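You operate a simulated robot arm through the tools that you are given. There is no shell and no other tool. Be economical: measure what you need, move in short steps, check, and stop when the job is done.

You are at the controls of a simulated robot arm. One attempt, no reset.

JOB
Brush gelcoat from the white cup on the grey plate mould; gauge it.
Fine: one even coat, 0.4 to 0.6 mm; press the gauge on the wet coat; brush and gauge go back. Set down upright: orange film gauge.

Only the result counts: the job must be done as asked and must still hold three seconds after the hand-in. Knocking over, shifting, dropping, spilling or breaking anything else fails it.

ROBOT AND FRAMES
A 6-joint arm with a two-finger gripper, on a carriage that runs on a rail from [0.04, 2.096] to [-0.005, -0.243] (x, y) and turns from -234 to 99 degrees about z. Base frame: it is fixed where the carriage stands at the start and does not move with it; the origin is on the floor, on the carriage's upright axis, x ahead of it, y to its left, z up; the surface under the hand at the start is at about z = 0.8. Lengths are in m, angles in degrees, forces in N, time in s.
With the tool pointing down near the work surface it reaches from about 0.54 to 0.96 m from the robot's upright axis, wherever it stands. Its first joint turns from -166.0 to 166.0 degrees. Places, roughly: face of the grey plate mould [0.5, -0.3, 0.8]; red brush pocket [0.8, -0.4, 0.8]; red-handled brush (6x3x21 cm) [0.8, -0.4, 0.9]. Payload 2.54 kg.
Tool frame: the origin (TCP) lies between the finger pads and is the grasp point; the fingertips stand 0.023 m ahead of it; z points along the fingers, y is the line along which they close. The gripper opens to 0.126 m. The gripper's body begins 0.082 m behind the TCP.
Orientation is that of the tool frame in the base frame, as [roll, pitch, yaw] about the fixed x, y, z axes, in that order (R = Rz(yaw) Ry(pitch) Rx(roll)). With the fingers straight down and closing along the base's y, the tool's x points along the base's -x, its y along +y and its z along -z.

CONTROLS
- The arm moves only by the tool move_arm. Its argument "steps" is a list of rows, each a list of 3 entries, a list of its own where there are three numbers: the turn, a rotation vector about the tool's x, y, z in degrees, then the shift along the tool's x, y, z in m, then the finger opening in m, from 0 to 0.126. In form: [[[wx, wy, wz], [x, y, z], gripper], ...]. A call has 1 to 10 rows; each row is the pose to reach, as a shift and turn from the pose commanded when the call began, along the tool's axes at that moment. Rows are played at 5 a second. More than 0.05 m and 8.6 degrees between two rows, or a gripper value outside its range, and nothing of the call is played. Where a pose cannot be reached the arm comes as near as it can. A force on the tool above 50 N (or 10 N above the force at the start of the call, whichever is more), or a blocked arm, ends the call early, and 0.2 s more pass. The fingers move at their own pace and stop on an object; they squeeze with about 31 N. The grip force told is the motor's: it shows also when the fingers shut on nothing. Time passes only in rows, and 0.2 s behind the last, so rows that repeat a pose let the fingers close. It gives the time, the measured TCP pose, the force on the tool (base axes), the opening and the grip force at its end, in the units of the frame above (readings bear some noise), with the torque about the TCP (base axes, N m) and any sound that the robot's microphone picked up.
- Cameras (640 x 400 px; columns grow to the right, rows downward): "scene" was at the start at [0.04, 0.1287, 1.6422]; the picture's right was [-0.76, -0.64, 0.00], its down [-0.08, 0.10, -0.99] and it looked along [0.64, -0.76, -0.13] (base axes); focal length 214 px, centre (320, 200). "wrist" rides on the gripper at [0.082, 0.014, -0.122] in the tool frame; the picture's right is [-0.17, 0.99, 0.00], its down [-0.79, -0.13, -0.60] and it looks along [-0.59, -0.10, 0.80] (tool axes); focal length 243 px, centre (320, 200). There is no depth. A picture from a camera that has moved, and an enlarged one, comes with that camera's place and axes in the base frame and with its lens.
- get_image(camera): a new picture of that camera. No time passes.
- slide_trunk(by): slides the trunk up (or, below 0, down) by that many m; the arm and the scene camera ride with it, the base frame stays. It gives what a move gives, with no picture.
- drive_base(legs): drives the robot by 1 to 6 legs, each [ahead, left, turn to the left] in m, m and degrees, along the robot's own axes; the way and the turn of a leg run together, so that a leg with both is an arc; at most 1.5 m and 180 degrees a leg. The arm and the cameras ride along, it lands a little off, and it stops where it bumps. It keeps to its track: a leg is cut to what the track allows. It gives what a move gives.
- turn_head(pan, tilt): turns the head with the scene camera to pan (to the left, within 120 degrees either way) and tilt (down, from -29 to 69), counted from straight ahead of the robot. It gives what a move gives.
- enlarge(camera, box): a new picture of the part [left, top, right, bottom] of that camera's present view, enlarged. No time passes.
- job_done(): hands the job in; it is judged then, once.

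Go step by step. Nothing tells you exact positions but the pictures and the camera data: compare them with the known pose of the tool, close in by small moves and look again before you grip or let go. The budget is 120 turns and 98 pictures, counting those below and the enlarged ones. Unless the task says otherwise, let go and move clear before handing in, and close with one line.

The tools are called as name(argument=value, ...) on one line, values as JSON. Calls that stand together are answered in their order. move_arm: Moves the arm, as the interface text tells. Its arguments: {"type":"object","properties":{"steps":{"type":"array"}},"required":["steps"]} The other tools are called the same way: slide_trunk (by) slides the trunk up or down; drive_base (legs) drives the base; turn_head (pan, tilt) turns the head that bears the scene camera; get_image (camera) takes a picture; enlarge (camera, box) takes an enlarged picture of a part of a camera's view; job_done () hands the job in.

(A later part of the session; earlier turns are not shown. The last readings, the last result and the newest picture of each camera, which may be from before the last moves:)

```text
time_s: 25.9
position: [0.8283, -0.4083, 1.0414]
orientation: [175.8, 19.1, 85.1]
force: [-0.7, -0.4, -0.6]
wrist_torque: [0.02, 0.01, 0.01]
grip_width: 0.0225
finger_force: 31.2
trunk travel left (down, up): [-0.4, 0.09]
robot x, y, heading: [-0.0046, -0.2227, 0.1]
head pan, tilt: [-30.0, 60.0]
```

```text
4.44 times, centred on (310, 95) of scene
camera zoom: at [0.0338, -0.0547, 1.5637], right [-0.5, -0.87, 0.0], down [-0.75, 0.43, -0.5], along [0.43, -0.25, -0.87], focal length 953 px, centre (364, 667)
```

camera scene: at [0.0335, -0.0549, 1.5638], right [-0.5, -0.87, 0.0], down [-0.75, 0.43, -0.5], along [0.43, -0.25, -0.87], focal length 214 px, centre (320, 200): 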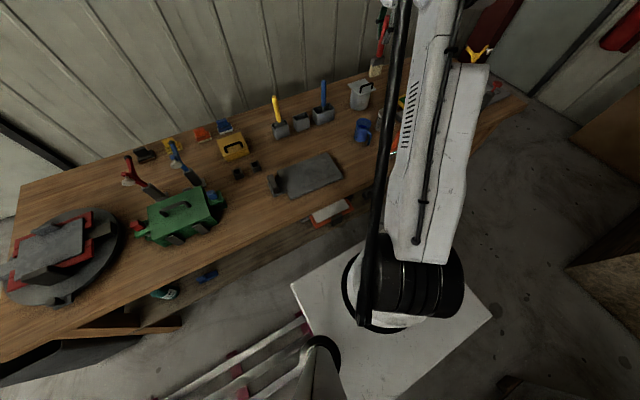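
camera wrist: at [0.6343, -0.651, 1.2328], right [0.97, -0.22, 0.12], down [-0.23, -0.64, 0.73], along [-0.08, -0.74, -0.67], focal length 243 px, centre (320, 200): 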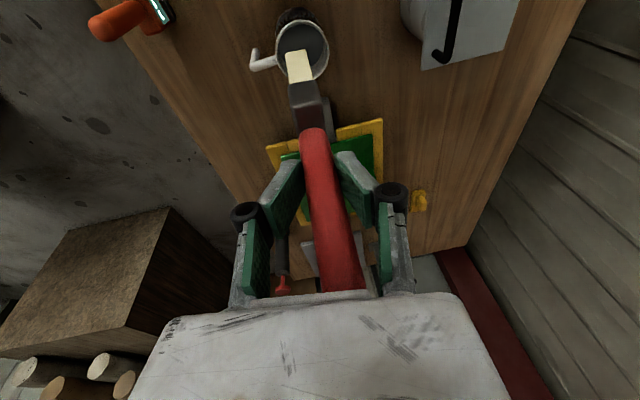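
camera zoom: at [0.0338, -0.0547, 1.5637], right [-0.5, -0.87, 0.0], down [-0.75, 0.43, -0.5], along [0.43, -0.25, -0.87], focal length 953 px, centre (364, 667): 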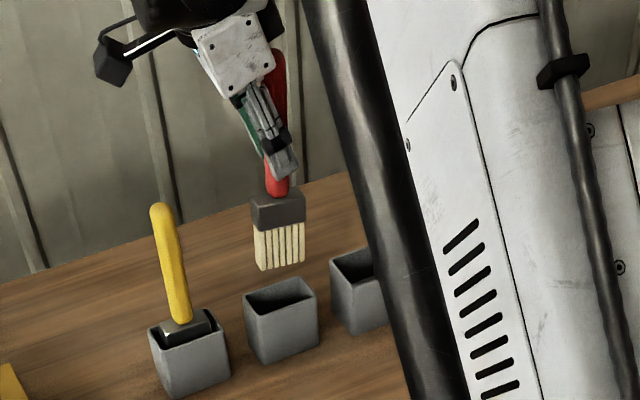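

The brush is upright and centred over its pocket. I'll lower it 8.5 cm into the pocket, stopping short so the wrist camera clears the yellow handle, then check.

move_arm(steps=[[[0, 0, 0], [0.0065, -0.0014, 0.0189], 0.0], [[0, 0, 0], [0.0131, -0.0028, 0.0377], 0.0], [[0, 0, 0], [0.0196, -0.0042, 0.0566], 0.0], [[0, 0, 0], [0.0278, -0.0059, 0.0802], 0.0], [[0, 0, 0], [0.0278, -0.0059, 0.0802], 0.0]])

enlarge(camera="scene", box=[260, 50, 360, 140])

```text
time_s: 27.1
position: [0.8302, -0.4071, 0.9555]
orientation: [175.9, 19.0, 85.0]
force: [0.3, 0.3, -1.0]
wrist_torque: [0.03, 0.0, -0.03]
grip_width: 0.0225
finger_force: 30.7
trunk travel left (down, up): [-0.4, 0.09]
robot x, y, heading: [-0.0041, -0.2197, 0.2]
head pan, tilt: [-30.0, 60.0]
```

```text
4.44 times, centred on (310, 95) of scene
camera zoom: at [0.0339, -0.0547, 1.5637], right [-0.5, -0.87, 0.0], down [-0.75, 0.43, -0.5], along [0.43, -0.25, -0.87], focal length 953 px, centre (364, 667)
```

zoom: 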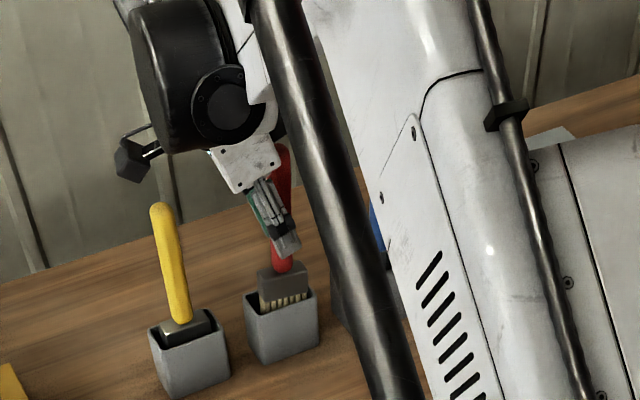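

It's in the pocket with no contact force. I'll lower another centimetre, open, and retract straight up.

move_arm(steps=[[[0, 0, 0], [0.0033, -0.0007, 0.0094], 0.0], [[0, 0, 0], [0.0033, -0.0007, 0.0094], 0.01], [[0, 0, 0], [0.0033, -0.0007, 0.0094], 0.04], [[0, 0, 0], [0.0033, -0.0007, 0.0094], 0.06], [[0, 0, 0], [0.0033, -0.0007, 0.0094], 0.06], [[0, 0, 0], [-0.0065, 0.0014, -0.0189], 0.06], [[0, 0, 0], [-0.0196, 0.0042, -0.0566], 0.06], [[0, 0, 0], [-0.0327, 0.007, -0.0944], 0.06], [[0, 0, 0], [-0.0458, 0.0098, -0.132], 0.06], [[0, 0, 0], [-0.0523, 0.0112, -0.151], 0.06]])

enlarge(camera="scene", box=[260, 50, 360, 140])

```text
time_s: 29.3
position: [0.8293, -0.4083, 1.1165]
orientation: [175.6, 19.0, 85.0]
force: [-0.4, 0.7, 0.2]
wrist_torque: [0.02, -0.03, -0.01]
grip_width: 0.0597
finger_force: 0.0
trunk travel left (down, up): [-0.4, 0.09]
robot x, y, heading: [-0.0026, -0.2187, 0.4]
head pan, tilt: [-30.0, 60.0]
```

```text
4.44 times, centred on (310, 95) of scene
camera zoom: at [0.0331, -0.0546, 1.5637], right [-0.5, -0.87, 0.0], down [-0.75, 0.43, -0.5], along [0.43, -0.25, -0.87], focal length 953 px, centre (364, 667)
```

zoom: 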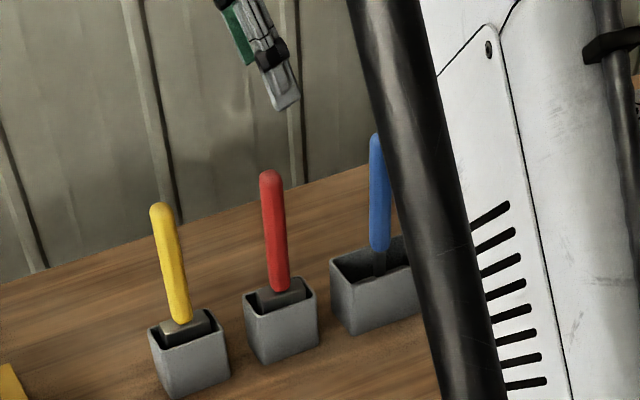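

The brush is back and upright. I'll level the hand and turn it so the fingers close along the brush's wide direction, with the wrist camera on the robot side.

move_arm(steps=[[[1.5, 6.3, 0], [0, 0, 0], 0.06], [[2.9, 12.7, 0], [0, 0, 0], 0.06], [[4.4, 19, 0], [0, 0, 0], 0.06]])

move_arm(steps=[[[0, 0, -8.5], [0, 0, 0], 0.07], [[0, 0, -17], [0, 0, 0], 0.07], [[0, 0, -25.5], [0, 0, 0], 0.07], [[0, 0, -34], [0, 0, 0], 0.07], [[0, 0, -42.5], [0, 0, 0], 0.07], [[0, 0, -51], [0, 0, 0], 0.07], [[0, 0, -59.5], [0, 0, 0], 0.07], [[0, 0, -68], [0, 0, 0], 0.07], [[0, 0, -76.5], [0, 0, 0], 0.07], [[0, 0, -85], [0, 0, 0], 0.07]])

get_image(camera="wrist")

```text
time_s: 30.1
position: [0.829, -0.4079, 1.1151]
orientation: [-179.8, -0.1, 85.7]
force: [-1.2, 0.1, -0.4]
wrist_torque: [0.02, -0.02, -0.02]
grip_width: 0.0599
finger_force: 0.0
trunk travel left (down, up): [-0.4, 0.09]
robot x, y, heading: [-0.0061, -0.2221, 0.1]
head pan, tilt: [-30.0, 60.0]
```

```text
time_s: 32.3
position: [0.8282, -0.4077, 1.1157]
orientation: [-180.0, -0.4, 170.8]
force: [0.3, 0.3, -0.6]
wrist_torque: [0.0, -0.03, 0.0]
grip_width: 0.0699
finger_force: 0.0
trunk travel left (down, up): [-0.4, 0.09]
robot x, y, heading: [-0.0028, -0.2198, 0.0]
head pan, tilt: [-30.0, 60.0]
```

```text
53 pictures are left
camera wrist: at [0.7489, -0.3803, 1.2368], right [0.32, 0.95, 0.0], down [0.76, -0.26, 0.59], along [0.56, -0.19, -0.8], focal length 243 px, centre (320, 200)
```

wrist: 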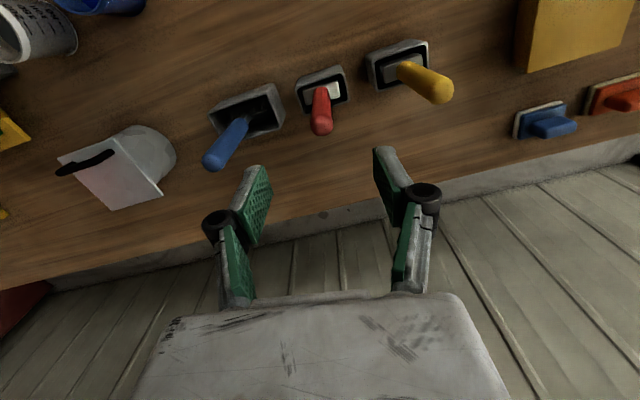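

The red handle is below the hand with 3 mm to correct in y. I'll align and descend to a lower grip at z≈0.937.

move_arm(steps=[[[0, 0, -4.6], [0.001, 0.003, 0.03], 0.06], [[0, 0, -4.6], [0.001, 0.003, 0.075], 0.06], [[0, 0, -4.6], [0.001, 0.003, 0.12], 0.06], [[0, 0, -4.6], [0.001, 0.003, 0.15], 0.06], [[0, 0, -4.6], [0.001, 0.003, 0.178], 0.06], [[0, 0, -4.6], [0.001, 0.003, 0.178], 0.06]])

get_image(camera="wrist")

```text
time_s: 33.7
position: [0.8292, -0.4051, 0.9379]
orientation: [179.9, -0.3, 175.2]
force: [-0.3, 0.5, 0.0]
wrist_torque: [-0.02, 0.02, 0.0]
grip_width: 0.0601
finger_force: 0.0
trunk travel left (down, up): [-0.4, 0.09]
robot x, y, heading: [-0.0027, -0.2242, 0.2]
head pan, tilt: [-30.0, 60.0]
```

```text
52 pictures are left
camera wrist: at [0.7459, -0.3842, 1.0587], right [0.25, 0.97, 0.0], down [0.78, -0.2, 0.59], along [0.57, -0.15, -0.81], focal length 243 px, centre (320, 200)
```

wrist: 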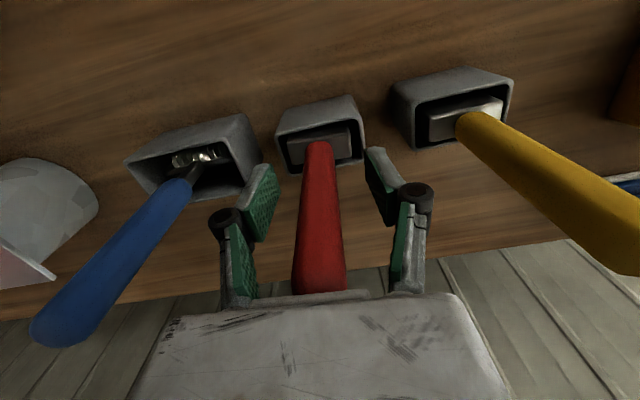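

Well aligned; closing now and lifting.

move_arm(steps=[[[0, 0, 0], [0, 0, 0], 0.04], [[0, 0, 0], [0, 0, 0], 0.02], [[0, 0, 0], [0, 0, 0], 0.0], [[0, 0, 0], [0, 0, 0], 0.0], [[0, 0, 0], [0, 0, -0.03], 0.0], [[0, 0, 0], [0, 0, -0.07], 0.0], [[0, 0, 0], [0, 0, -0.11], 0.0], [[0, 0, 0], [0, 0, -0.15], 0.0], [[0, 0, 0], [0, 0, -0.19], 0.0], [[0, 0, 0], [0, 0, -0.23], 0.0]])

get_image(camera="wrist")

enlarge(camera="scene", box=[240, 10, 360, 110])

```text
time_s: 35.9
position: [0.8304, -0.4054, 1.1682]
orientation: [-180.0, -0.4, 175.2]
force: [0.1, 0.4, -0.6]
wrist_torque: [0.0, 0.01, 0.0]
grip_width: 0.0223
finger_force: 31.4
trunk travel left (down, up): [-0.4, 0.09]
robot x, y, heading: [-0.0074, -0.2183, 0.2]
head pan, tilt: [-30.0, 60.0]
```

```text
51 pictures are left
camera wrist: at [0.7473, -0.3848, 1.2889], right [0.25, 0.97, 0.0], down [0.78, -0.2, 0.59], along [0.58, -0.15, -0.8], focal length 243 px, centre (320, 200)
```

wrist: 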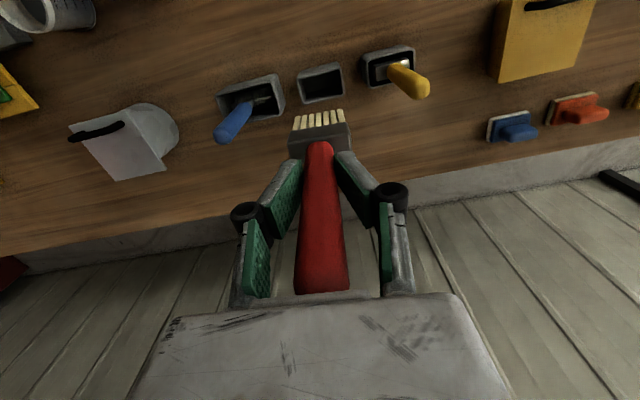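

```text
4.00 times, centred on (300, 60) of scene
camera zoom: at [0.0332, -0.0546, 1.5637], right [-0.5, -0.87, 0.0], down [-0.75, 0.43, -0.5], along [0.43, -0.25, -0.87], focal length 858 px, centre (400, 760)
```

zoom: 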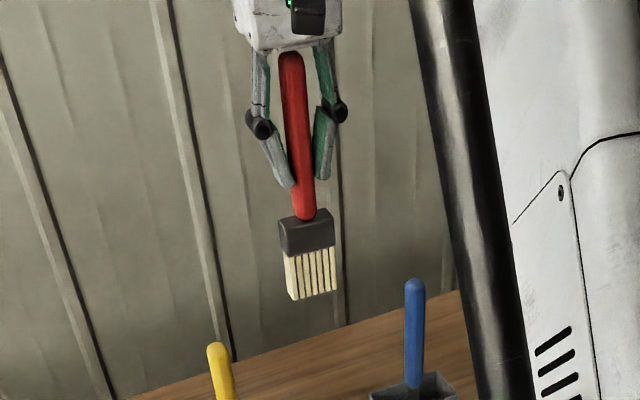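

The brush hangs vertical and square, tip about 0.125 m below the TCP and about 5 cm wide. Next I'll carry it over the cup and look with this better viewpoint.

move_arm(steps=[[[0, 0, 0], [0.0, -0.02, -0.015], 0.0], [[0, 0, 0], [0.02, -0.06, -0.015], 0.0], [[0, 0, 0], [0.04, -0.1, -0.015], 0.0], [[0, 0, 0], [0.06, -0.14, -0.015], 0.0], [[0, 0, 0], [0.08, -0.18, -0.015], 0.0], [[0, 0, 0], [0.1, -0.22, -0.015], 0.0], [[0, 0, 0], [0.12, -0.26, -0.015], 0.0], [[0, 0, 0], [0.14, -0.3, -0.015], 0.0], [[0, 0, 0], [0.16, -0.34, -0.01], 0.0], [[0, 0, 0], [0.1694, -0.361, 0.0], 0.0]])

enlarge(camera="wrist", box=[240, 20, 400, 160])

enlarge(camera="scene", box=[330, 30, 430, 130])

```text
time_s: 38.1
position: [0.6306, -0.752, 1.1694]
orientation: [180.0, -0.3, 175.3]
force: [0.2, 0.2, -0.3]
wrist_torque: [0.03, 0.02, -0.02]
grip_width: 0.0221
finger_force: 31.1
trunk travel left (down, up): [-0.4, 0.09]
robot x, y, heading: [-0.004, -0.2204, 0.1]
head pan, tilt: [-30.0, 60.0]
```

```text
2.86 times, centred on (320, 90) of wrist
camera zoom: at [0.548, -0.7312, 1.29], right [0.25, 0.97, 0.0], down [0.78, -0.2, 0.59], along [0.58, -0.15, -0.8], focal length 693 px, centre (320, 514)
```

zoom: 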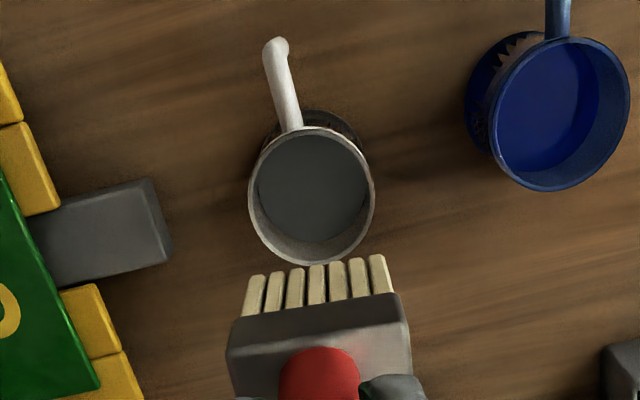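

```text
4.00 times, centred on (380, 80) of scene
camera zoom: at [0.0332, -0.055, 1.5637], right [-0.5, -0.87, 0.0], down [-0.75, 0.43, -0.5], along [0.43, -0.25, -0.87], focal length 858 px, centre (80, 680)
```

zoom: 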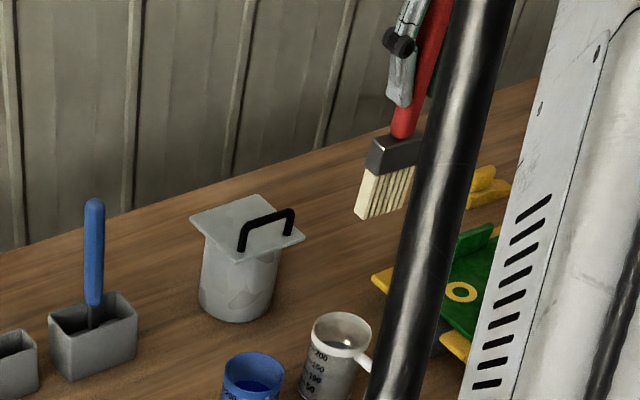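

This view shows both bristle edges and the rim. The cup centre is about 4.5 mm further −y than the brush (cup ≈ [0.630, -0.7565]). I'll correct and lower to about 1.5 cm above the rim.

move_arm(steps=[[[0, 0, 0], [-0.0014, -0.0044, 0.04], 0.0], [[0, 0, 0], [-0.0014, -0.0044, 0.08], 0.0], [[0, 0, 0], [-0.0014, -0.0044, 0.115], 0.0], [[0, 0, 0], [-0.0014, -0.0044, 0.135], 0.0], [[0, 0, 0], [-0.0014, -0.0044, 0.135], 0.0]])

enlarge(camera="wrist", box=[260, 20, 380, 130])

```text
time_s: 39.3
position: [0.6292, -0.7563, 1.0323]
orientation: [-179.9, -0.3, 175.2]
force: [0.3, 0.8, -1.0]
wrist_torque: [-0.03, 0.04, 0.0]
grip_width: 0.0224
finger_force: 31.2
trunk travel left (down, up): [-0.4, 0.09]
robot x, y, heading: [-0.0034, -0.2177, 0.2]
head pan, tilt: [-30.0, 60.0]
```

```text
3.64 times, centred on (320, 75) of wrist
camera zoom: at [0.5475, -0.7346, 1.1543], right [0.25, 0.97, 0.0], down [0.78, -0.2, 0.59], along [0.57, -0.15, -0.8], focal length 882 px, centre (320, 654)
```

zoom: 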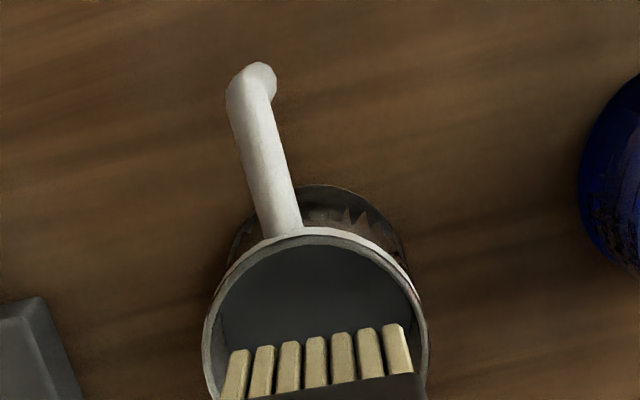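

Nearly centred; 2 mm more toward −y, then lower 3 cm and read the force.

move_arm(steps=[[[0, 0, 0], [0, -0.0018, 0.01], 0.0], [[0, 0, 0], [0, -0.0018, 0.02], 0.0], [[0, 0, 0], [0, -0.0018, 0.03], 0.0], [[0, 0, 0], [0, -0.0018, 0.03], 0.0]])

enlarge(camera="wrist", box=[260, 40, 380, 150])

```text
time_s: 40.3
position: [0.63, -0.7563, 1.0034]
orientation: [-179.9, -0.3, 175.3]
force: [-0.2, -0.1, -0.2]
wrist_torque: [0.02, -0.01, 0.01]
grip_width: 0.0224
finger_force: 30.8
trunk travel left (down, up): [-0.4, 0.09]
robot x, y, heading: [-0.0061, -0.2201, 0.3]
head pan, tilt: [-30.0, 60.0]
```

```text
3.64 times, centred on (320, 95) of wrist
camera zoom: at [0.5475, -0.7361, 1.1241], right [0.25, 0.97, 0.0], down [0.78, -0.2, 0.59], along [0.57, -0.15, -0.8], focal length 882 px, centre (320, 582)
```

zoom: 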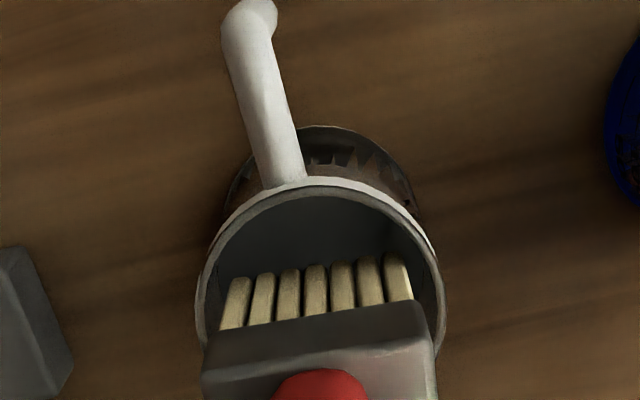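

The bristles are inside the cup with no contact. I'll lower another 2.5 cm so they dip into the gelcoat.

move_arm(steps=[[[0, 0, 0], [0, 0, 0.009], 0.0], [[0, 0, 0], [0, 0, 0.017], 0.0], [[0, 0, 0], [0, 0, 0.025], 0.0], [[0, 0, 0], [0, 0, 0.025], 0.0], [[0, 0, 0], [0, 0, 0.025], 0.0]])

enlarge(camera="wrist", box=[260, 40, 380, 150])

```text
time_s: 41.5
position: [0.63, -0.7561, 0.9778]
orientation: [179.9, -0.2, 175.2]
force: [-0.3, 0.1, -0.3]
wrist_torque: [0.02, 0.02, -0.02]
grip_width: 0.0224
finger_force: 31.1
trunk travel left (down, up): [-0.4, 0.09]
robot x, y, heading: [-0.0055, -0.221, 0.2]
head pan, tilt: [-30.0, 60.0]
```

```text
3.64 times, centred on (320, 95) of wrist
camera zoom: at [0.5473, -0.7354, 1.0996], right [0.25, 0.97, 0.0], down [0.78, -0.2, 0.59], along [0.57, -0.15, -0.8], focal length 882 px, centre (320, 582)
```

zoom: 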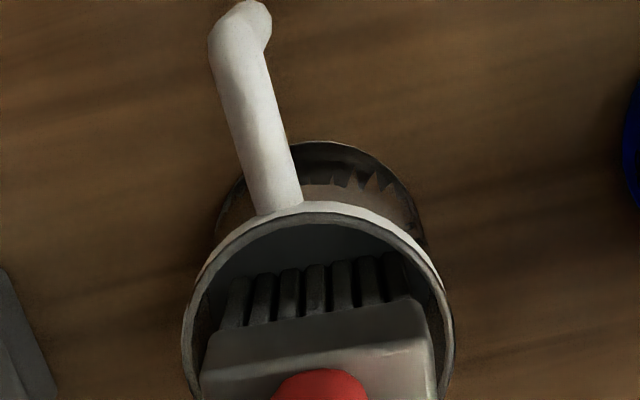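

The bristles turned dark: they are loaded. I'll lift straight out and pause briefly above the cup.

move_arm(steps=[[[0, 0, 0], [0, 0, -0.015], 0.0], [[0, 0, 0], [0, 0, -0.03], 0.0], [[0, 0, 0], [0, 0, -0.05], 0.0], [[0, 0, 0], [0, 0, -0.08], 0.0], [[0, 0, 0], [0, 0, -0.08], 0.0], [[0, 0, 0], [0, 0, -0.08], 0.0], [[0, 0, 0], [0, 0, -0.12], 0.0], [[0, 0, 0], [0, 0, -0.15], 0.0]])

get_image(camera="wrist")

```text
time_s: 43.3
position: [0.6286, -0.7564, 1.1285]
orientation: [-180.0, -0.3, 175.2]
force: [-0.9, 0.0, 0.1]
wrist_torque: [0.0, -0.01, 0.01]
grip_width: 0.022
finger_force: 31.6
trunk travel left (down, up): [-0.4, 0.09]
robot x, y, heading: [-0.0042, -0.2211, 0.2]
head pan, tilt: [-30.0, 60.0]
```

```text
44 pictures are left
camera wrist: at [0.5474, -0.7353, 1.2497], right [0.25, 0.97, 0.0], down [0.78, -0.2, 0.59], along [0.58, -0.15, -0.8], focal length 243 px, centre (320, 200)
```

wrist: 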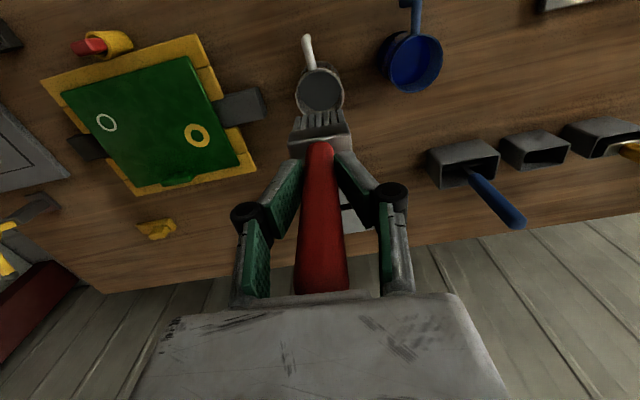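

The brush is loaded and the cup stands. The plate is too close to the robot's axis from here, so I'll drive along the rail to the left by 0.40 m and view the plate.

drive_base(legs=[[0, 0.4, 0]])

get_image(camera="wrist")

get_image(camera="scene")

```text
time_s: 45.8
position: [0.6409, -0.356, 1.1271]
orientation: [-179.9, -0.2, 175.6]
force: [0.0, 0.7, 0.4]
wrist_torque: [-0.04, -0.02, 0.0]
grip_width: 0.0224
finger_force: 31.4
trunk travel left (down, up): [-0.4, 0.09]
robot x, y, heading: [0.0026, 0.174, 0.3]
head pan, tilt: [-30.0, 60.0]
```

```text
43 pictures are left
camera wrist: at [0.5584, -0.3357, 1.2492], right [0.24, 0.97, 0.0], down [0.78, -0.19, 0.59], along [0.58, -0.14, -0.8], focal length 243 px, centre (320, 200)
```

wrist: 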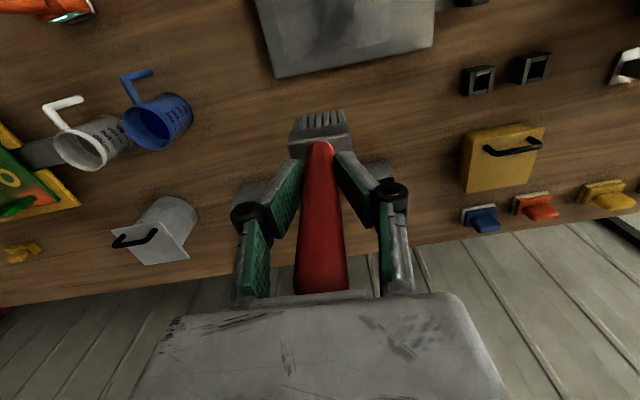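

```text
42 pictures are left
camera scene: at [0.0399, 0.342, 1.5637], right [-0.49, -0.87, 0.0], down [-0.75, 0.43, -0.5], along [0.44, -0.25, -0.87], focal length 214 px, centre (320, 200)
```

scene: 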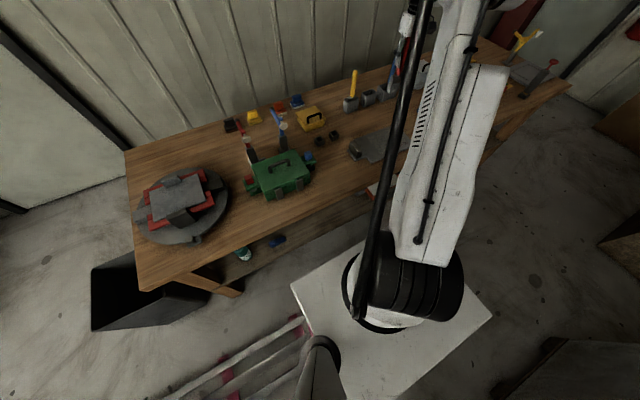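

I'll move the hand so the whole plate shows to the right of the brush in the wrist camera.

move_arm(steps=[[[0, 0, 0], [0.034, -0.021, 0.0], 0.0], [[0, 0, 0], [0.068, -0.042, 0.01], 0.0], [[0, 0, 0], [0.102, -0.063, 0.02], 0.0], [[0, 0, 0], [0.135, -0.0846, 0.03], 0.0], [[0, 0, 0], [0.135, -0.0846, 0.03], 0.0]])

enlarge(camera="wrist", box=[280, 20, 520, 180])

```text
time_s: 47.0
position: [0.4979, -0.4323, 1.0978]
orientation: [-180.0, -0.3, 175.6]
force: [-0.4, -0.3, 0.3]
wrist_torque: [-0.01, -0.02, 0.03]
grip_width: 0.0224
finger_force: 30.9
trunk travel left (down, up): [-0.4, 0.09]
robot x, y, heading: [0.0013, 0.1754, 0.4]
head pan, tilt: [-30.0, 60.0]
```

```text
2.50 times, centred on (400, 100) of wrist
camera zoom: at [0.4164, -0.4106, 1.2186], right [0.24, 0.97, 0.0], down [0.78, -0.19, 0.59], along [0.58, -0.14, -0.8], focal length 606 px, centre (120, 450)
```

zoom: 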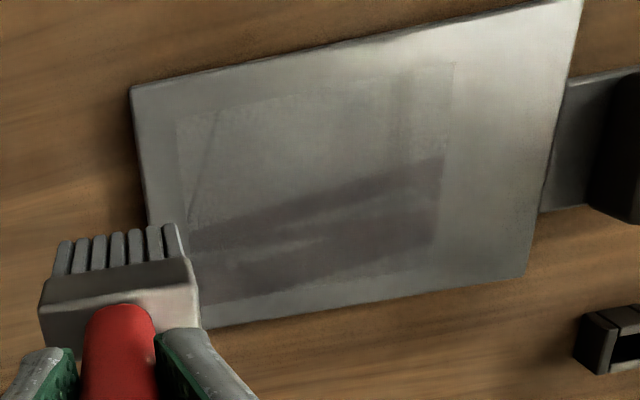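

A faint rectangle on the plate marks the mould face: about 0.155 × 0.105 m, centred near [0.537, -0.318], rotated −4°. That is three brush widths along y, so I'll go to the first lane (−y side) near edge, 3 cm above.

move_arm(steps=[[[0, 0, 0], [0.012, 0.0324, 0.02], 0.0], [[0, 0, 0], [0.024, 0.0648, 0.04], 0.0], [[0, 0, 0], [0.024, 0.0648, 0.08], 0.0], [[0, 0, 0], [0.024, 0.0648, 0.115], 0.0], [[0, 0, 0], [0.024, 0.0648, 0.115], 0.0]])

enlarge(camera="wrist", box=[240, 20, 440, 160])

```text
time_s: 48.2
position: [0.4786, -0.3641, 0.983]
orientation: [-180.0, -0.3, 175.6]
force: [-0.1, 0.9, -0.8]
wrist_torque: [0.02, -0.04, 0.02]
grip_width: 0.022
finger_force: 31.0
trunk travel left (down, up): [-0.4, 0.09]
robot x, y, heading: [0.0052, 0.1769, 0.3]
head pan, tilt: [-30.0, 60.0]
```

```text
2.86 times, centred on (340, 90) of wrist
camera zoom: at [0.3976, -0.3432, 1.1038], right [0.24, 0.97, 0.0], down [0.78, -0.19, 0.59], along [0.58, -0.14, -0.8], focal length 693 px, centre (263, 514)
```

zoom: 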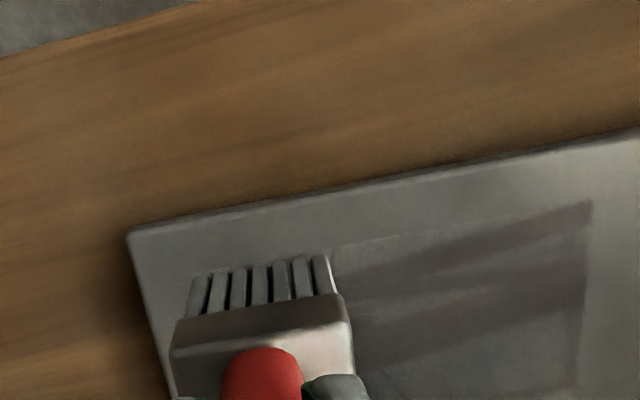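

The tip is about 3.8 cm above the face and lined up with the lane. I'll lower close to the surface, then feel for contact.

move_arm(steps=[[[0, 0, 0], [0.003, -0.002, 0.015], 0.0], [[0, 0, 0], [0.003, -0.002, 0.028], 0.0], [[0, 0, 0], [0.003, -0.002, 0.034], 0.0], [[0, 0, 0], [0.003, -0.002, 0.034], 0.0]])

enlarge(camera="wrist", box=[240, 20, 440, 160])

```text
time_s: 49.2
position: [0.4759, -0.3649, 0.9512]
orientation: [-179.9, -0.3, 175.7]
force: [0.0, -0.3, -0.5]
wrist_torque: [0.01, -0.01, -0.02]
grip_width: 0.0224
finger_force: 31.2
trunk travel left (down, up): [-0.4, 0.09]
robot x, y, heading: [0.0045, 0.1775, 0.7]
head pan, tilt: [-30.0, 60.0]
```

```text
2.86 times, centred on (340, 90) of wrist
camera zoom: at [0.3936, -0.3449, 1.0706], right [0.24, 0.97, 0.0], down [0.78, -0.19, 0.59], along [0.58, -0.14, -0.8], focal length 693 px, centre (263, 514)
```

zoom: 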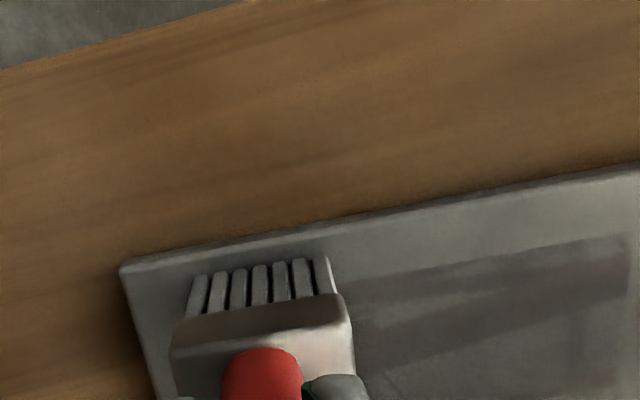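

No contact yet; lowering 6 mm in small steps.

move_arm(steps=[[[0, 0, 0], [0, 0, 0.003], 0.0], [[0, 0, 0], [0, 0, 0.006], 0.0]])

```text
time_s: 49.8
position: [0.4748, -0.3657, 0.9452]
orientation: [-180.0, -0.3, 175.6]
force: [1.4, -3.0, 24.3]
wrist_torque: [-0.11, -0.19, 0.02]
grip_width: 0.0225
finger_force: 31.4
trunk travel left (down, up): [-0.4, 0.09]
robot x, y, heading: [0.0054, 0.1728, 0.7]
head pan, tilt: [-30.0, 60.0]
```

Contact at 24 N, too firm. Easing up 4 mm.

move_arm(steps=[[[0, 0, 0], [0, 0, -0.004], 0.0]])

enlarge(camera="wrist", box=[240, 20, 440, 160])

```text
time_s: 50.2
position: [0.4759, -0.3655, 0.9459]
orientation: [-180.0, -0.2, 175.6]
force: [-0.1, -0.2, -1.2]
wrist_torque: [0.02, 0.01, 0.03]
grip_width: 0.0222
finger_force: 31.2
trunk travel left (down, up): [-0.4, 0.09]
robot x, y, heading: [0.0013, 0.1722, 0.5]
head pan, tilt: [-30.0, 60.0]
```

```text
2.86 times, centred on (340, 90) of wrist
camera zoom: at [0.3939, -0.3451, 1.0682], right [0.24, 0.97, 0.0], down [0.78, -0.19, 0.59], along [0.58, -0.14, -0.8], focal length 693 px, centre (263, 514)
```

zoom: 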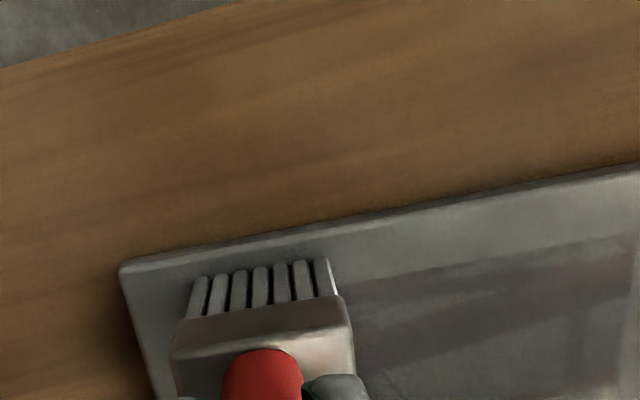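

Now barely clear of the face. I'll press about 2.5 mm lightly and make the first stroke toward +x.

move_arm(steps=[[[0, 0, 0], [0, 0, 0.0025], 0.0], [[0, 0, 0], [-0.0125, 0, 0.0025], 0.0], [[0, 0, 0], [-0.025, 0, 0.0025], 0.0], [[0, 0, 0], [-0.0375, 0, 0.0025], 0.0], [[0, 0, 0], [-0.05, 0, 0.0025], 0.0], [[0, 0, 0], [-0.0625, 0, 0.0025], 0.0], [[0, 0, 0], [-0.075, 0, 0.0025], 0.0], [[0, 0, 0], [-0.0875, 0, 0.0025], 0.0], [[0, 0, 0], [-0.1, 0, 0.0025], 0.0], [[0, 0, 0], [-0.112, 0, 0.0025], 0.0]])

get_image(camera="wrist")

```text
time_s: 52.4
position: [0.5891, -0.373, 0.9436]
orientation: [-180.0, -0.3, 175.6]
force: [-0.6, 0.4, -0.5]
wrist_torque: [0.0, -0.01, 0.02]
grip_width: 0.0224
finger_force: 31.2
trunk travel left (down, up): [-0.4, 0.09]
robot x, y, heading: [0.0018, 0.175, 0.4]
head pan, tilt: [-30.0, 60.0]
```

```text
37 pictures are left
camera wrist: at [0.506, -0.3529, 1.0666], right [0.24, 0.97, 0.0], down [0.78, -0.19, 0.59], along [0.58, -0.14, -0.8], focal length 243 px, centre (320, 200)
```

wrist: 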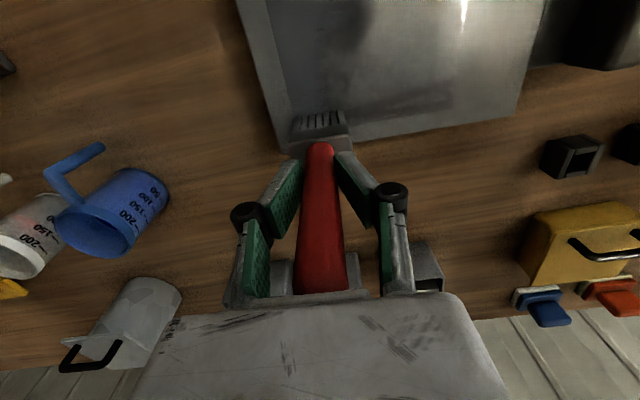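

Checking whether the stroke left film.

enlarge(camera="wrist", box=[230, 0, 530, 160])

```text
2.13 times, centred on (380, 80) of wrist
camera zoom: at [0.506, -0.3529, 1.0666], right [0.24, 0.97, 0.0], down [0.78, -0.19, 0.59], along [0.58, -0.14, -0.8], focal length 518 px, centre (192, 456)
```

zoom: 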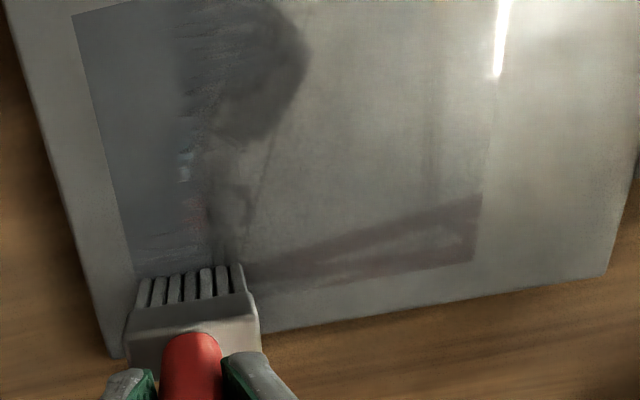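

A film is laid in the first lane. I'll lift and take a clear look at its width and extent.

move_arm(steps=[[[0, 0, 0], [0, 0, -0.03], 0.0], [[0, 0, 0], [0.02, -0.01, -0.07], 0.0], [[0, 0, 0], [0.055, -0.03, -0.09], 0.0], [[0, 0, 0], [0.09, -0.055, -0.11], 0.0], [[0, 0, 0], [0.11, -0.08, -0.13], 0.0], [[0, 0, 0], [0.11, -0.08, -0.13], 0.0]])

enlarge(camera="wrist", box=[280, 20, 520, 180])

```text
time_s: 53.8
position: [0.472, -0.447, 1.0757]
orientation: [179.9, -0.4, 175.6]
force: [1.0, -0.7, -0.9]
wrist_torque: [0.04, -0.01, 0.05]
grip_width: 0.0223
finger_force: 30.7
trunk travel left (down, up): [-0.4, 0.09]
robot x, y, heading: [0.0016, 0.1765, 0.6]
head pan, tilt: [-30.0, 60.0]
```

```text
2.50 times, centred on (400, 100) of wrist
camera zoom: at [0.3895, -0.4265, 1.1975], right [0.24, 0.97, 0.0], down [0.78, -0.19, 0.59], along [0.58, -0.14, -0.8], focal length 606 px, centre (120, 450)
```

zoom: 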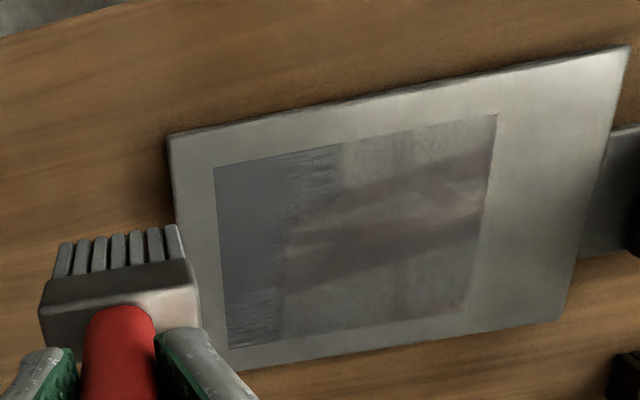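

The face measures 0.155 × 0.118 m; the first lane covers its −y third, a little thin at its right edge and far end. Next is lane two, slightly overlapping and with a touch more pressure.

move_arm(steps=[[[0, 0, 0], [0.0012, 0.0425, 0.0], 0.0], [[0, 0, 0], [0.0024, 0.085, 0.02], 0.0], [[0, 0, 0], [0.0034, 0.1256, 0.04], 0.0], [[0, 0, 0], [0.0034, 0.1256, 0.08], 0.0], [[0, 0, 0], [0.0034, 0.1256, 0.12], 0.0], [[0, 0, 0], [0.0034, 0.1256, 0.12], 0.0]])

enlarge(camera="wrist", box=[220, 20, 460, 180])

```text
time_s: 55.2
position: [0.4801, -0.3186, 0.9556]
orientation: [179.9, -0.3, 175.6]
force: [-0.4, -0.2, -0.9]
wrist_torque: [0.0, -0.02, 0.01]
grip_width: 0.0225
finger_force: 31.1
trunk travel left (down, up): [-0.4, 0.09]
robot x, y, heading: [0.0005, 0.1756, 0.4]
head pan, tilt: [-30.0, 60.0]
```

```text
2.50 times, centred on (340, 100) of wrist
camera zoom: at [0.3973, -0.2987, 1.0766], right [0.24, 0.97, 0.0], down [0.78, -0.19, 0.59], along [0.58, -0.14, -0.81], focal length 606 px, centre (270, 450)
```

zoom: 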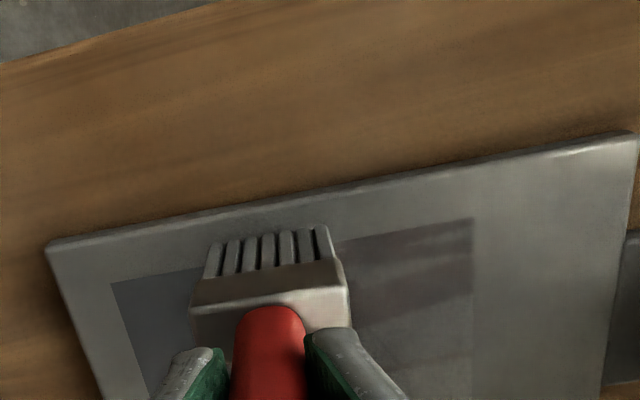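

Aligned over lane two. Pressing lightly and stroking.

move_arm(steps=[[[0, 0, 0], [0.003, 0, 0.0112], 0.0], [[0, 0, 0], [-0.0105, 0, 0.0112], 0.0], [[0, 0, 0], [-0.024, 0, 0.0112], 0.0], [[0, 0, 0], [-0.0375, 0, 0.0112], 0.0], [[0, 0, 0], [-0.051, 0, 0.0112], 0.0], [[0, 0, 0], [-0.0645, 0, 0.0112], 0.0], [[0, 0, 0], [-0.078, 0, 0.0112], 0.0], [[0, 0, 0], [-0.0915, 0, 0.0112], 0.0], [[0, 0, 0], [-0.105, 0, 0.0112], 0.0], [[0, 0, 0], [-0.119, 0, 0.0112], 0.0]])

move_arm(steps=[[[0, 0, 0], [0, 0, -0.03], 0.0], [[0, 0, 0], [0.02, -0.03, -0.065], 0.0], [[0, 0, 0], [0.05, -0.06, -0.09], 0.0], [[0, 0, 0], [0.085, -0.09, -0.11], 0.0], [[0, 0, 0], [0.119, -0.127, -0.13], 0.0], [[0, 0, 0], [0.119, -0.127, -0.13], 0.0]])

enlarge(camera="wrist", box=[280, 20, 520, 180])

```text
time_s: 57.4
position: [0.5961, -0.329, 0.9445]
orientation: [-180.0, -0.2, 175.5]
force: [-5.3, 1.2, 13.5]
wrist_torque: [0.09, 0.55, -0.02]
grip_width: 0.0222
finger_force: 31.5
trunk travel left (down, up): [-0.4, 0.09]
robot x, y, heading: [0.0092, 0.1735, 0.6]
head pan, tilt: [-30.0, 60.0]
```

```text
refused: row 2 steps farther than a row can; nothing moved
```

```text
2.50 times, centred on (400, 100) of wrist
camera zoom: at [0.5137, -0.3075, 1.0656], right [0.24, 0.97, 0.0], down [0.78, -0.19, 0.59], along [0.58, -0.14, -0.8], focal length 606 px, centre (120, 450)
```

zoom: 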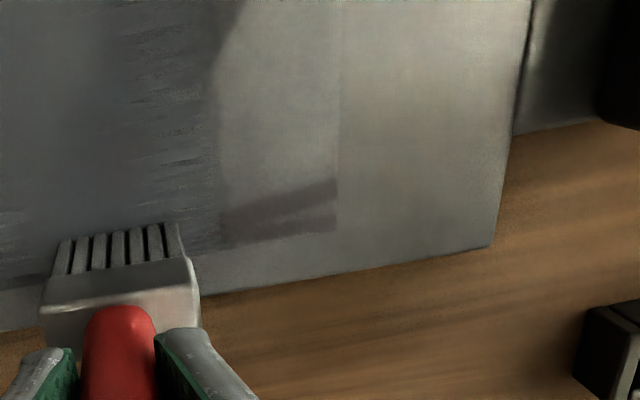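

Lane two laid a wide film (13 N, a bit firm). Lifting for a clear look.

move_arm(steps=[[[0, 0, 0], [0, 0, -0.03], 0.0], [[0, 0, 0], [0.02, -0.02, -0.065], 0.0], [[0, 0, 0], [0.045, -0.05, -0.085], 0.0], [[0, 0, 0], [0.075, -0.08, -0.105], 0.0], [[0, 0, 0], [0.1, -0.11, -0.125], 0.0], [[0, 0, 0], [0.119, -0.127, -0.13], 0.0], [[0, 0, 0], [0.119, -0.127, -0.13], 0.0]])

enlarge(camera="wrist", box=[240, 20, 480, 180])

```text
time_s: 59.0
position: [0.4688, -0.4439, 1.0752]
orientation: [-180.0, -0.3, 175.6]
force: [-0.2, 0.2, 0.5]
wrist_torque: [0.01, -0.01, -0.05]
grip_width: 0.0222
finger_force: 30.8
trunk travel left (down, up): [-0.4, 0.09]
robot x, y, heading: [0.005, 0.1739, 0.4]
head pan, tilt: [-30.0, 60.0]
```

```text
2.50 times, centred on (360, 100) of wrist
camera zoom: at [0.3866, -0.4242, 1.197], right [0.24, 0.97, 0.0], down [0.78, -0.19, 0.59], along [0.58, -0.14, -0.8], focal length 606 px, centre (220, 450)
```

zoom: 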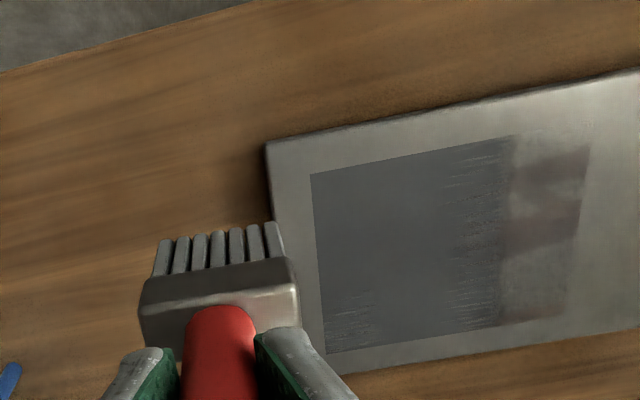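

Two thirds are coated evenly, but each lane is thinner on its +y side, so the brush is rolled slightly. I'll roll the hand 1° to level it and set up lane three.

move_arm(steps=[[[0.5, 0, 0], [0.0004, 0.044, 0.0], 0.0], [[1, 0, 0], [0.0008, 0.088, 0.01], 0.0], [[1, 0, 0], [0.001, 0.132, 0.02], 0.0], [[1, 0, 0], [0.0014, 0.1778, 0.03], 0.0], [[1, 0, 0], [0.0014, 0.1778, 0.075], 0.0], [[1, 0, 0], [0.0014, 0.1778, 0.1188], 0.0], [[1, 0, 0], [0.0014, 0.1778, 0.1188], 0.0]])

enlarge(camera="wrist", box=[200, 20, 440, 180])

```text
time_s: 60.6
position: [0.4837, -0.267, 0.9537]
orientation: [-179.0, -0.4, 175.6]
force: [-0.3, -1.1, 0.0]
wrist_torque: [0.04, 0.02, -0.01]
grip_width: 0.0222
finger_force: 31.2
trunk travel left (down, up): [-0.4, 0.09]
robot x, y, heading: [-0.0004, 0.1754, 0.1]
head pan, tilt: [-30.0, 60.0]
```

```text
2.50 times, centred on (320, 100) of wrist
camera zoom: at [0.4, -0.2444, 1.0744], right [0.24, 0.97, -0.02], down [0.78, -0.18, 0.6], along [0.57, -0.16, -0.8], focal length 606 px, centre (320, 450)
```

zoom: 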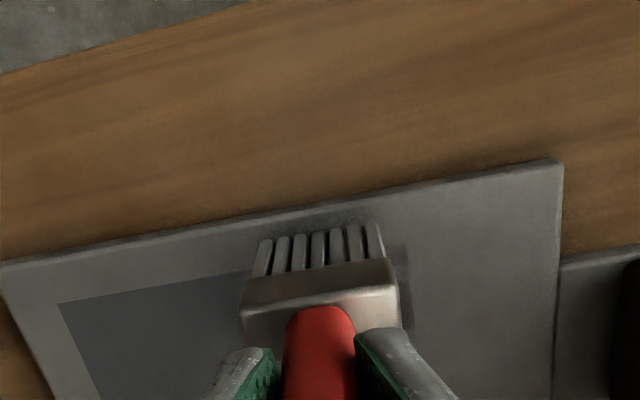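

Aligned near the +y edge of the face. Stroking lane three with slightly lighter pressure.

move_arm(steps=[[[0, 0, 0], [0.003, 0.002, 0.0105], 0.0], [[0, 0, 0], [-0.0105, 0.002, 0.0105], 0.0], [[0, 0, 0], [-0.024, 0.002, 0.0105], 0.0], [[0, 0, 0], [-0.0375, 0.002, 0.0105], 0.0], [[0, 0, 0], [-0.051, 0.002, 0.0105], 0.0], [[0, 0, 0], [-0.0645, 0.002, 0.0105], 0.0], [[0, 0, 0], [-0.078, 0.002, 0.0105], 0.0], [[0, 0, 0], [-0.0915, 0.002, 0.0105], 0.0], [[0, 0, 0], [-0.105, 0.002, 0.0105], 0.0], [[0, 0, 0], [-0.119, 0.002, 0.0105], 0.0]])

move_arm(steps=[[[0, 0, 0], [0, 0, -0.03], 0.0], [[0, 0, 0], [0.02, -0.02, -0.065], 0.0], [[0, 0, 0], [0.045, -0.055, -0.085], 0.0], [[0, 0, 0], [0.075, -0.09, -0.1], 0.0], [[0, 0, 0], [0.1, -0.13, -0.115], 0.0], [[0, 0, 0], [0.115, -0.165, -0.13], 0.0], [[0, 0, 0], [0.115, -0.165, -0.13], 0.0]])

enlarge(camera="wrist", box=[240, 20, 480, 180])

```text
time_s: 62.8
position: [0.5986, -0.2754, 0.9455]
orientation: [-179.1, -0.5, 175.5]
force: [-0.6, 0.9, 2.9]
wrist_torque: [0.1, 0.08, 0.01]
grip_width: 0.0222
finger_force: 30.8
trunk travel left (down, up): [-0.4, 0.09]
robot x, y, heading: [0.0037, 0.1746, 0.6]
head pan, tilt: [-30.0, 60.0]
```

```text
time_s: 64.4
position: [0.4723, -0.4276, 1.0782]
orientation: [-179.1, -0.2, 175.6]
force: [-0.2, -0.4, -0.5]
wrist_torque: [-0.03, -0.01, -0.01]
grip_width: 0.0224
finger_force: 30.9
trunk travel left (down, up): [-0.4, 0.09]
robot x, y, heading: [0.0002, 0.1775, 0.5]
head pan, tilt: [-30.0, 60.0]
```

```text
2.50 times, centred on (360, 100) of wrist
camera zoom: at [0.39, -0.4059, 1.1995], right [0.24, 0.97, -0.02], down [0.78, -0.18, 0.6], along [0.57, -0.16, -0.8], focal length 606 px, centre (220, 450)
```

zoom: 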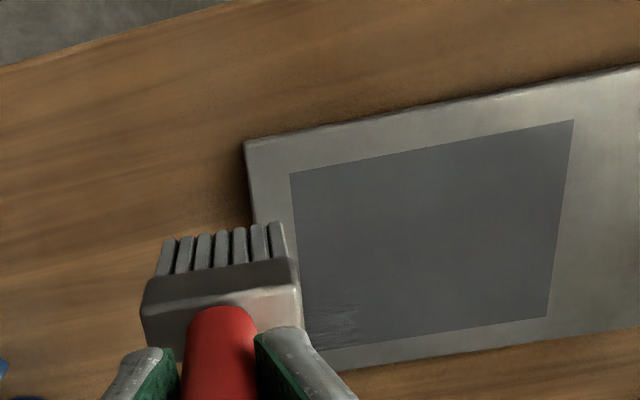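

The face is covered except for a streaky patch at its far −y corner. Zooming in on it.

enlarge(camera="wrist", box=[345, 90, 405, 165])

```text
5.33 times, centred on (375, 128) of wrist
camera zoom: at [0.39, -0.4059, 1.1995], right [0.24, 0.97, -0.02], down [0.78, -0.18, 0.6], along [0.57, -0.16, -0.8], focal length 1294 px, centre (27, 587)
```

zoom: 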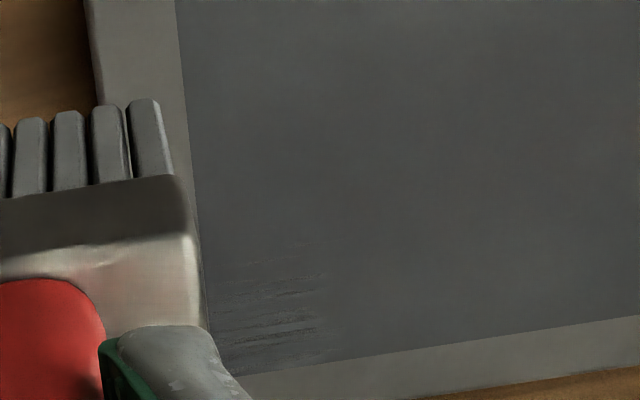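

I'll make one short, light touch-up stroke over that corner only.

move_arm(steps=[[[0, 0, 0], [-0.03, 0.02, 0.02], 0.0], [[0, 0, 0], [-0.06, 0.04, 0.05], 0.0], [[0, 0, 0], [-0.0885, 0.0575, 0.085], 0.0], [[0, 0, 0], [-0.0885, 0.0575, 0.12], 0.0], [[0, 0, 0], [-0.0885, 0.0575, 0.1302], 0.0], [[0, 0, 0], [-0.1, 0.0575, 0.1303], 0.0], [[0, 0, 0], [-0.112, 0.0575, 0.1304], 0.0], [[0, 0, 0], [-0.124, 0.0575, 0.1305], 0.0]])

move_arm(steps=[[[0, 0, 0], [0, 0, -0.03], 0.0], [[0, 0, 0], [0.03, -0.02, -0.06], 0.0], [[0, 0, 0], [0.06, -0.04, -0.09], 0.0], [[0, 0, 0], [0.09, -0.06, -0.11], 0.0], [[0, 0, 0], [0.12, -0.08, -0.13], 0.0], [[0, 0, 0], [0.12, -0.08, -0.13], 0.0]])

enlarge(camera="wrist", box=[260, 20, 480, 180])

```text
time_s: 66.2
position: [0.5998, -0.3837, 0.9459]
orientation: [-179.1, -0.3, 175.6]
force: [0.1, -0.6, 0.1]
wrist_torque: [-0.01, -0.03, 0.01]
grip_width: 0.0225
finger_force: 30.9
trunk travel left (down, up): [-0.4, 0.09]
robot x, y, heading: [-0.0006, 0.1755, 0.5]
head pan, tilt: [-30.0, 60.0]
```

```text
time_s: 67.6
position: [0.4748, -0.4521, 1.0769]
orientation: [-178.9, -0.3, 175.7]
force: [0.2, 0.0, -0.2]
wrist_torque: [0.01, -0.03, -0.02]
grip_width: 0.022
finger_force: 30.4
trunk travel left (down, up): [-0.4, 0.09]
robot x, y, heading: [0.0026, 0.1751, 0.3]
head pan, tilt: [-30.0, 60.0]
```

```text
2.50 times, centred on (370, 100) of wrist
camera zoom: at [0.3929, -0.4292, 1.1977], right [0.24, 0.97, -0.02], down [0.78, -0.18, 0.6], along [0.58, -0.16, -0.8], focal length 606 px, centre (195, 450)
```

zoom: 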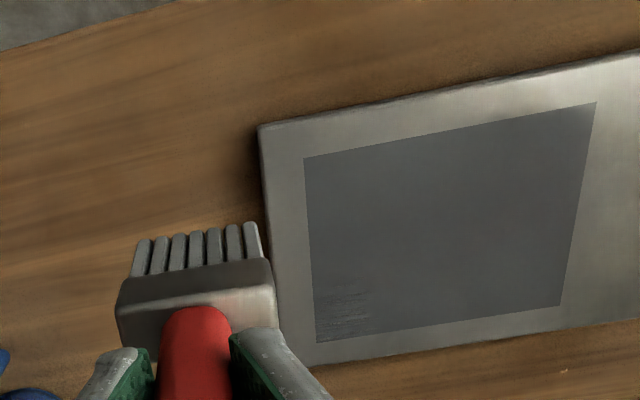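

That pass floated above the surface (no force). Repeating it level and about 1.3 mm lower.

move_arm(steps=[[[-0.5, 0, 0], [-0.028, 0.026, 0.02], 0.0], [[-1, 0, 0], [-0.056, 0.052, 0.05], 0.0], [[-1, 0, 0], [-0.0845, 0.078, 0.085], 0.0], [[-1, 0, 0], [-0.0845, 0.078, 0.12], 0.0], [[-1, 0, 0], [-0.0845, 0.078, 0.1316], 0.0], [[-1, 0, 0], [-0.096, 0.078, 0.1317], 0.0], [[-1, 0, 0], [-0.108, 0.078, 0.1318], 0.0], [[-1, 0, 0], [-0.12, 0.078, 0.1318], 0.0]])

move_arm(steps=[[[0, 0, 0], [0, 0, -0.03], 0.0], [[0, 0, 0], [0.03, -0.02, -0.06], 0.0], [[0, 0, 0], [0.06, -0.04, -0.09], 0.0], [[0, 0, 0], [0.09, -0.06, -0.11], 0.0], [[0, 0, 0], [0.12, -0.08, -0.13], 0.0], [[0, 0, 0], [0.12, -0.08, -0.13], 0.0]])

enlarge(camera="wrist", box=[260, 20, 480, 180])

```text
refused: row 3 steps farther than a row can; nothing moved
```

```text
time_s: 69.0
position: [0.3519, -0.5212, 1.2102]
orientation: [-179.0, -0.3, 175.5]
force: [-0.7, -0.4, -1.2]
wrist_torque: [0.02, -0.02, 0.01]
grip_width: 0.0224
finger_force: 31.4
trunk travel left (down, up): [-0.4, 0.09]
robot x, y, heading: [0.0038, 0.1754, 0.7]
head pan, tilt: [-30.0, 60.0]
```

```text
2.50 times, centred on (370, 100) of wrist
camera zoom: at [0.2698, -0.4997, 1.3317], right [0.24, 0.97, -0.02], down [0.78, -0.18, 0.6], along [0.58, -0.16, -0.8], focal length 606 px, centre (195, 450)
```

zoom: 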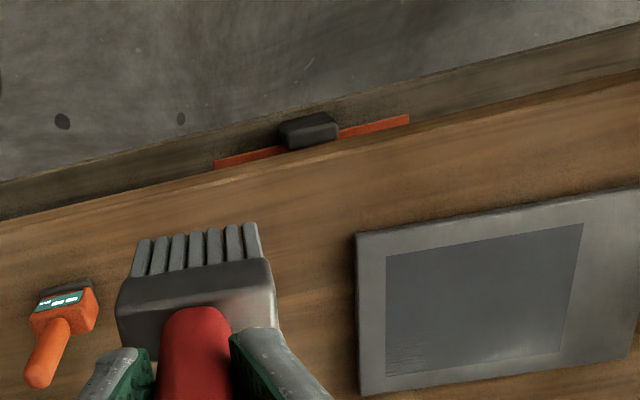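

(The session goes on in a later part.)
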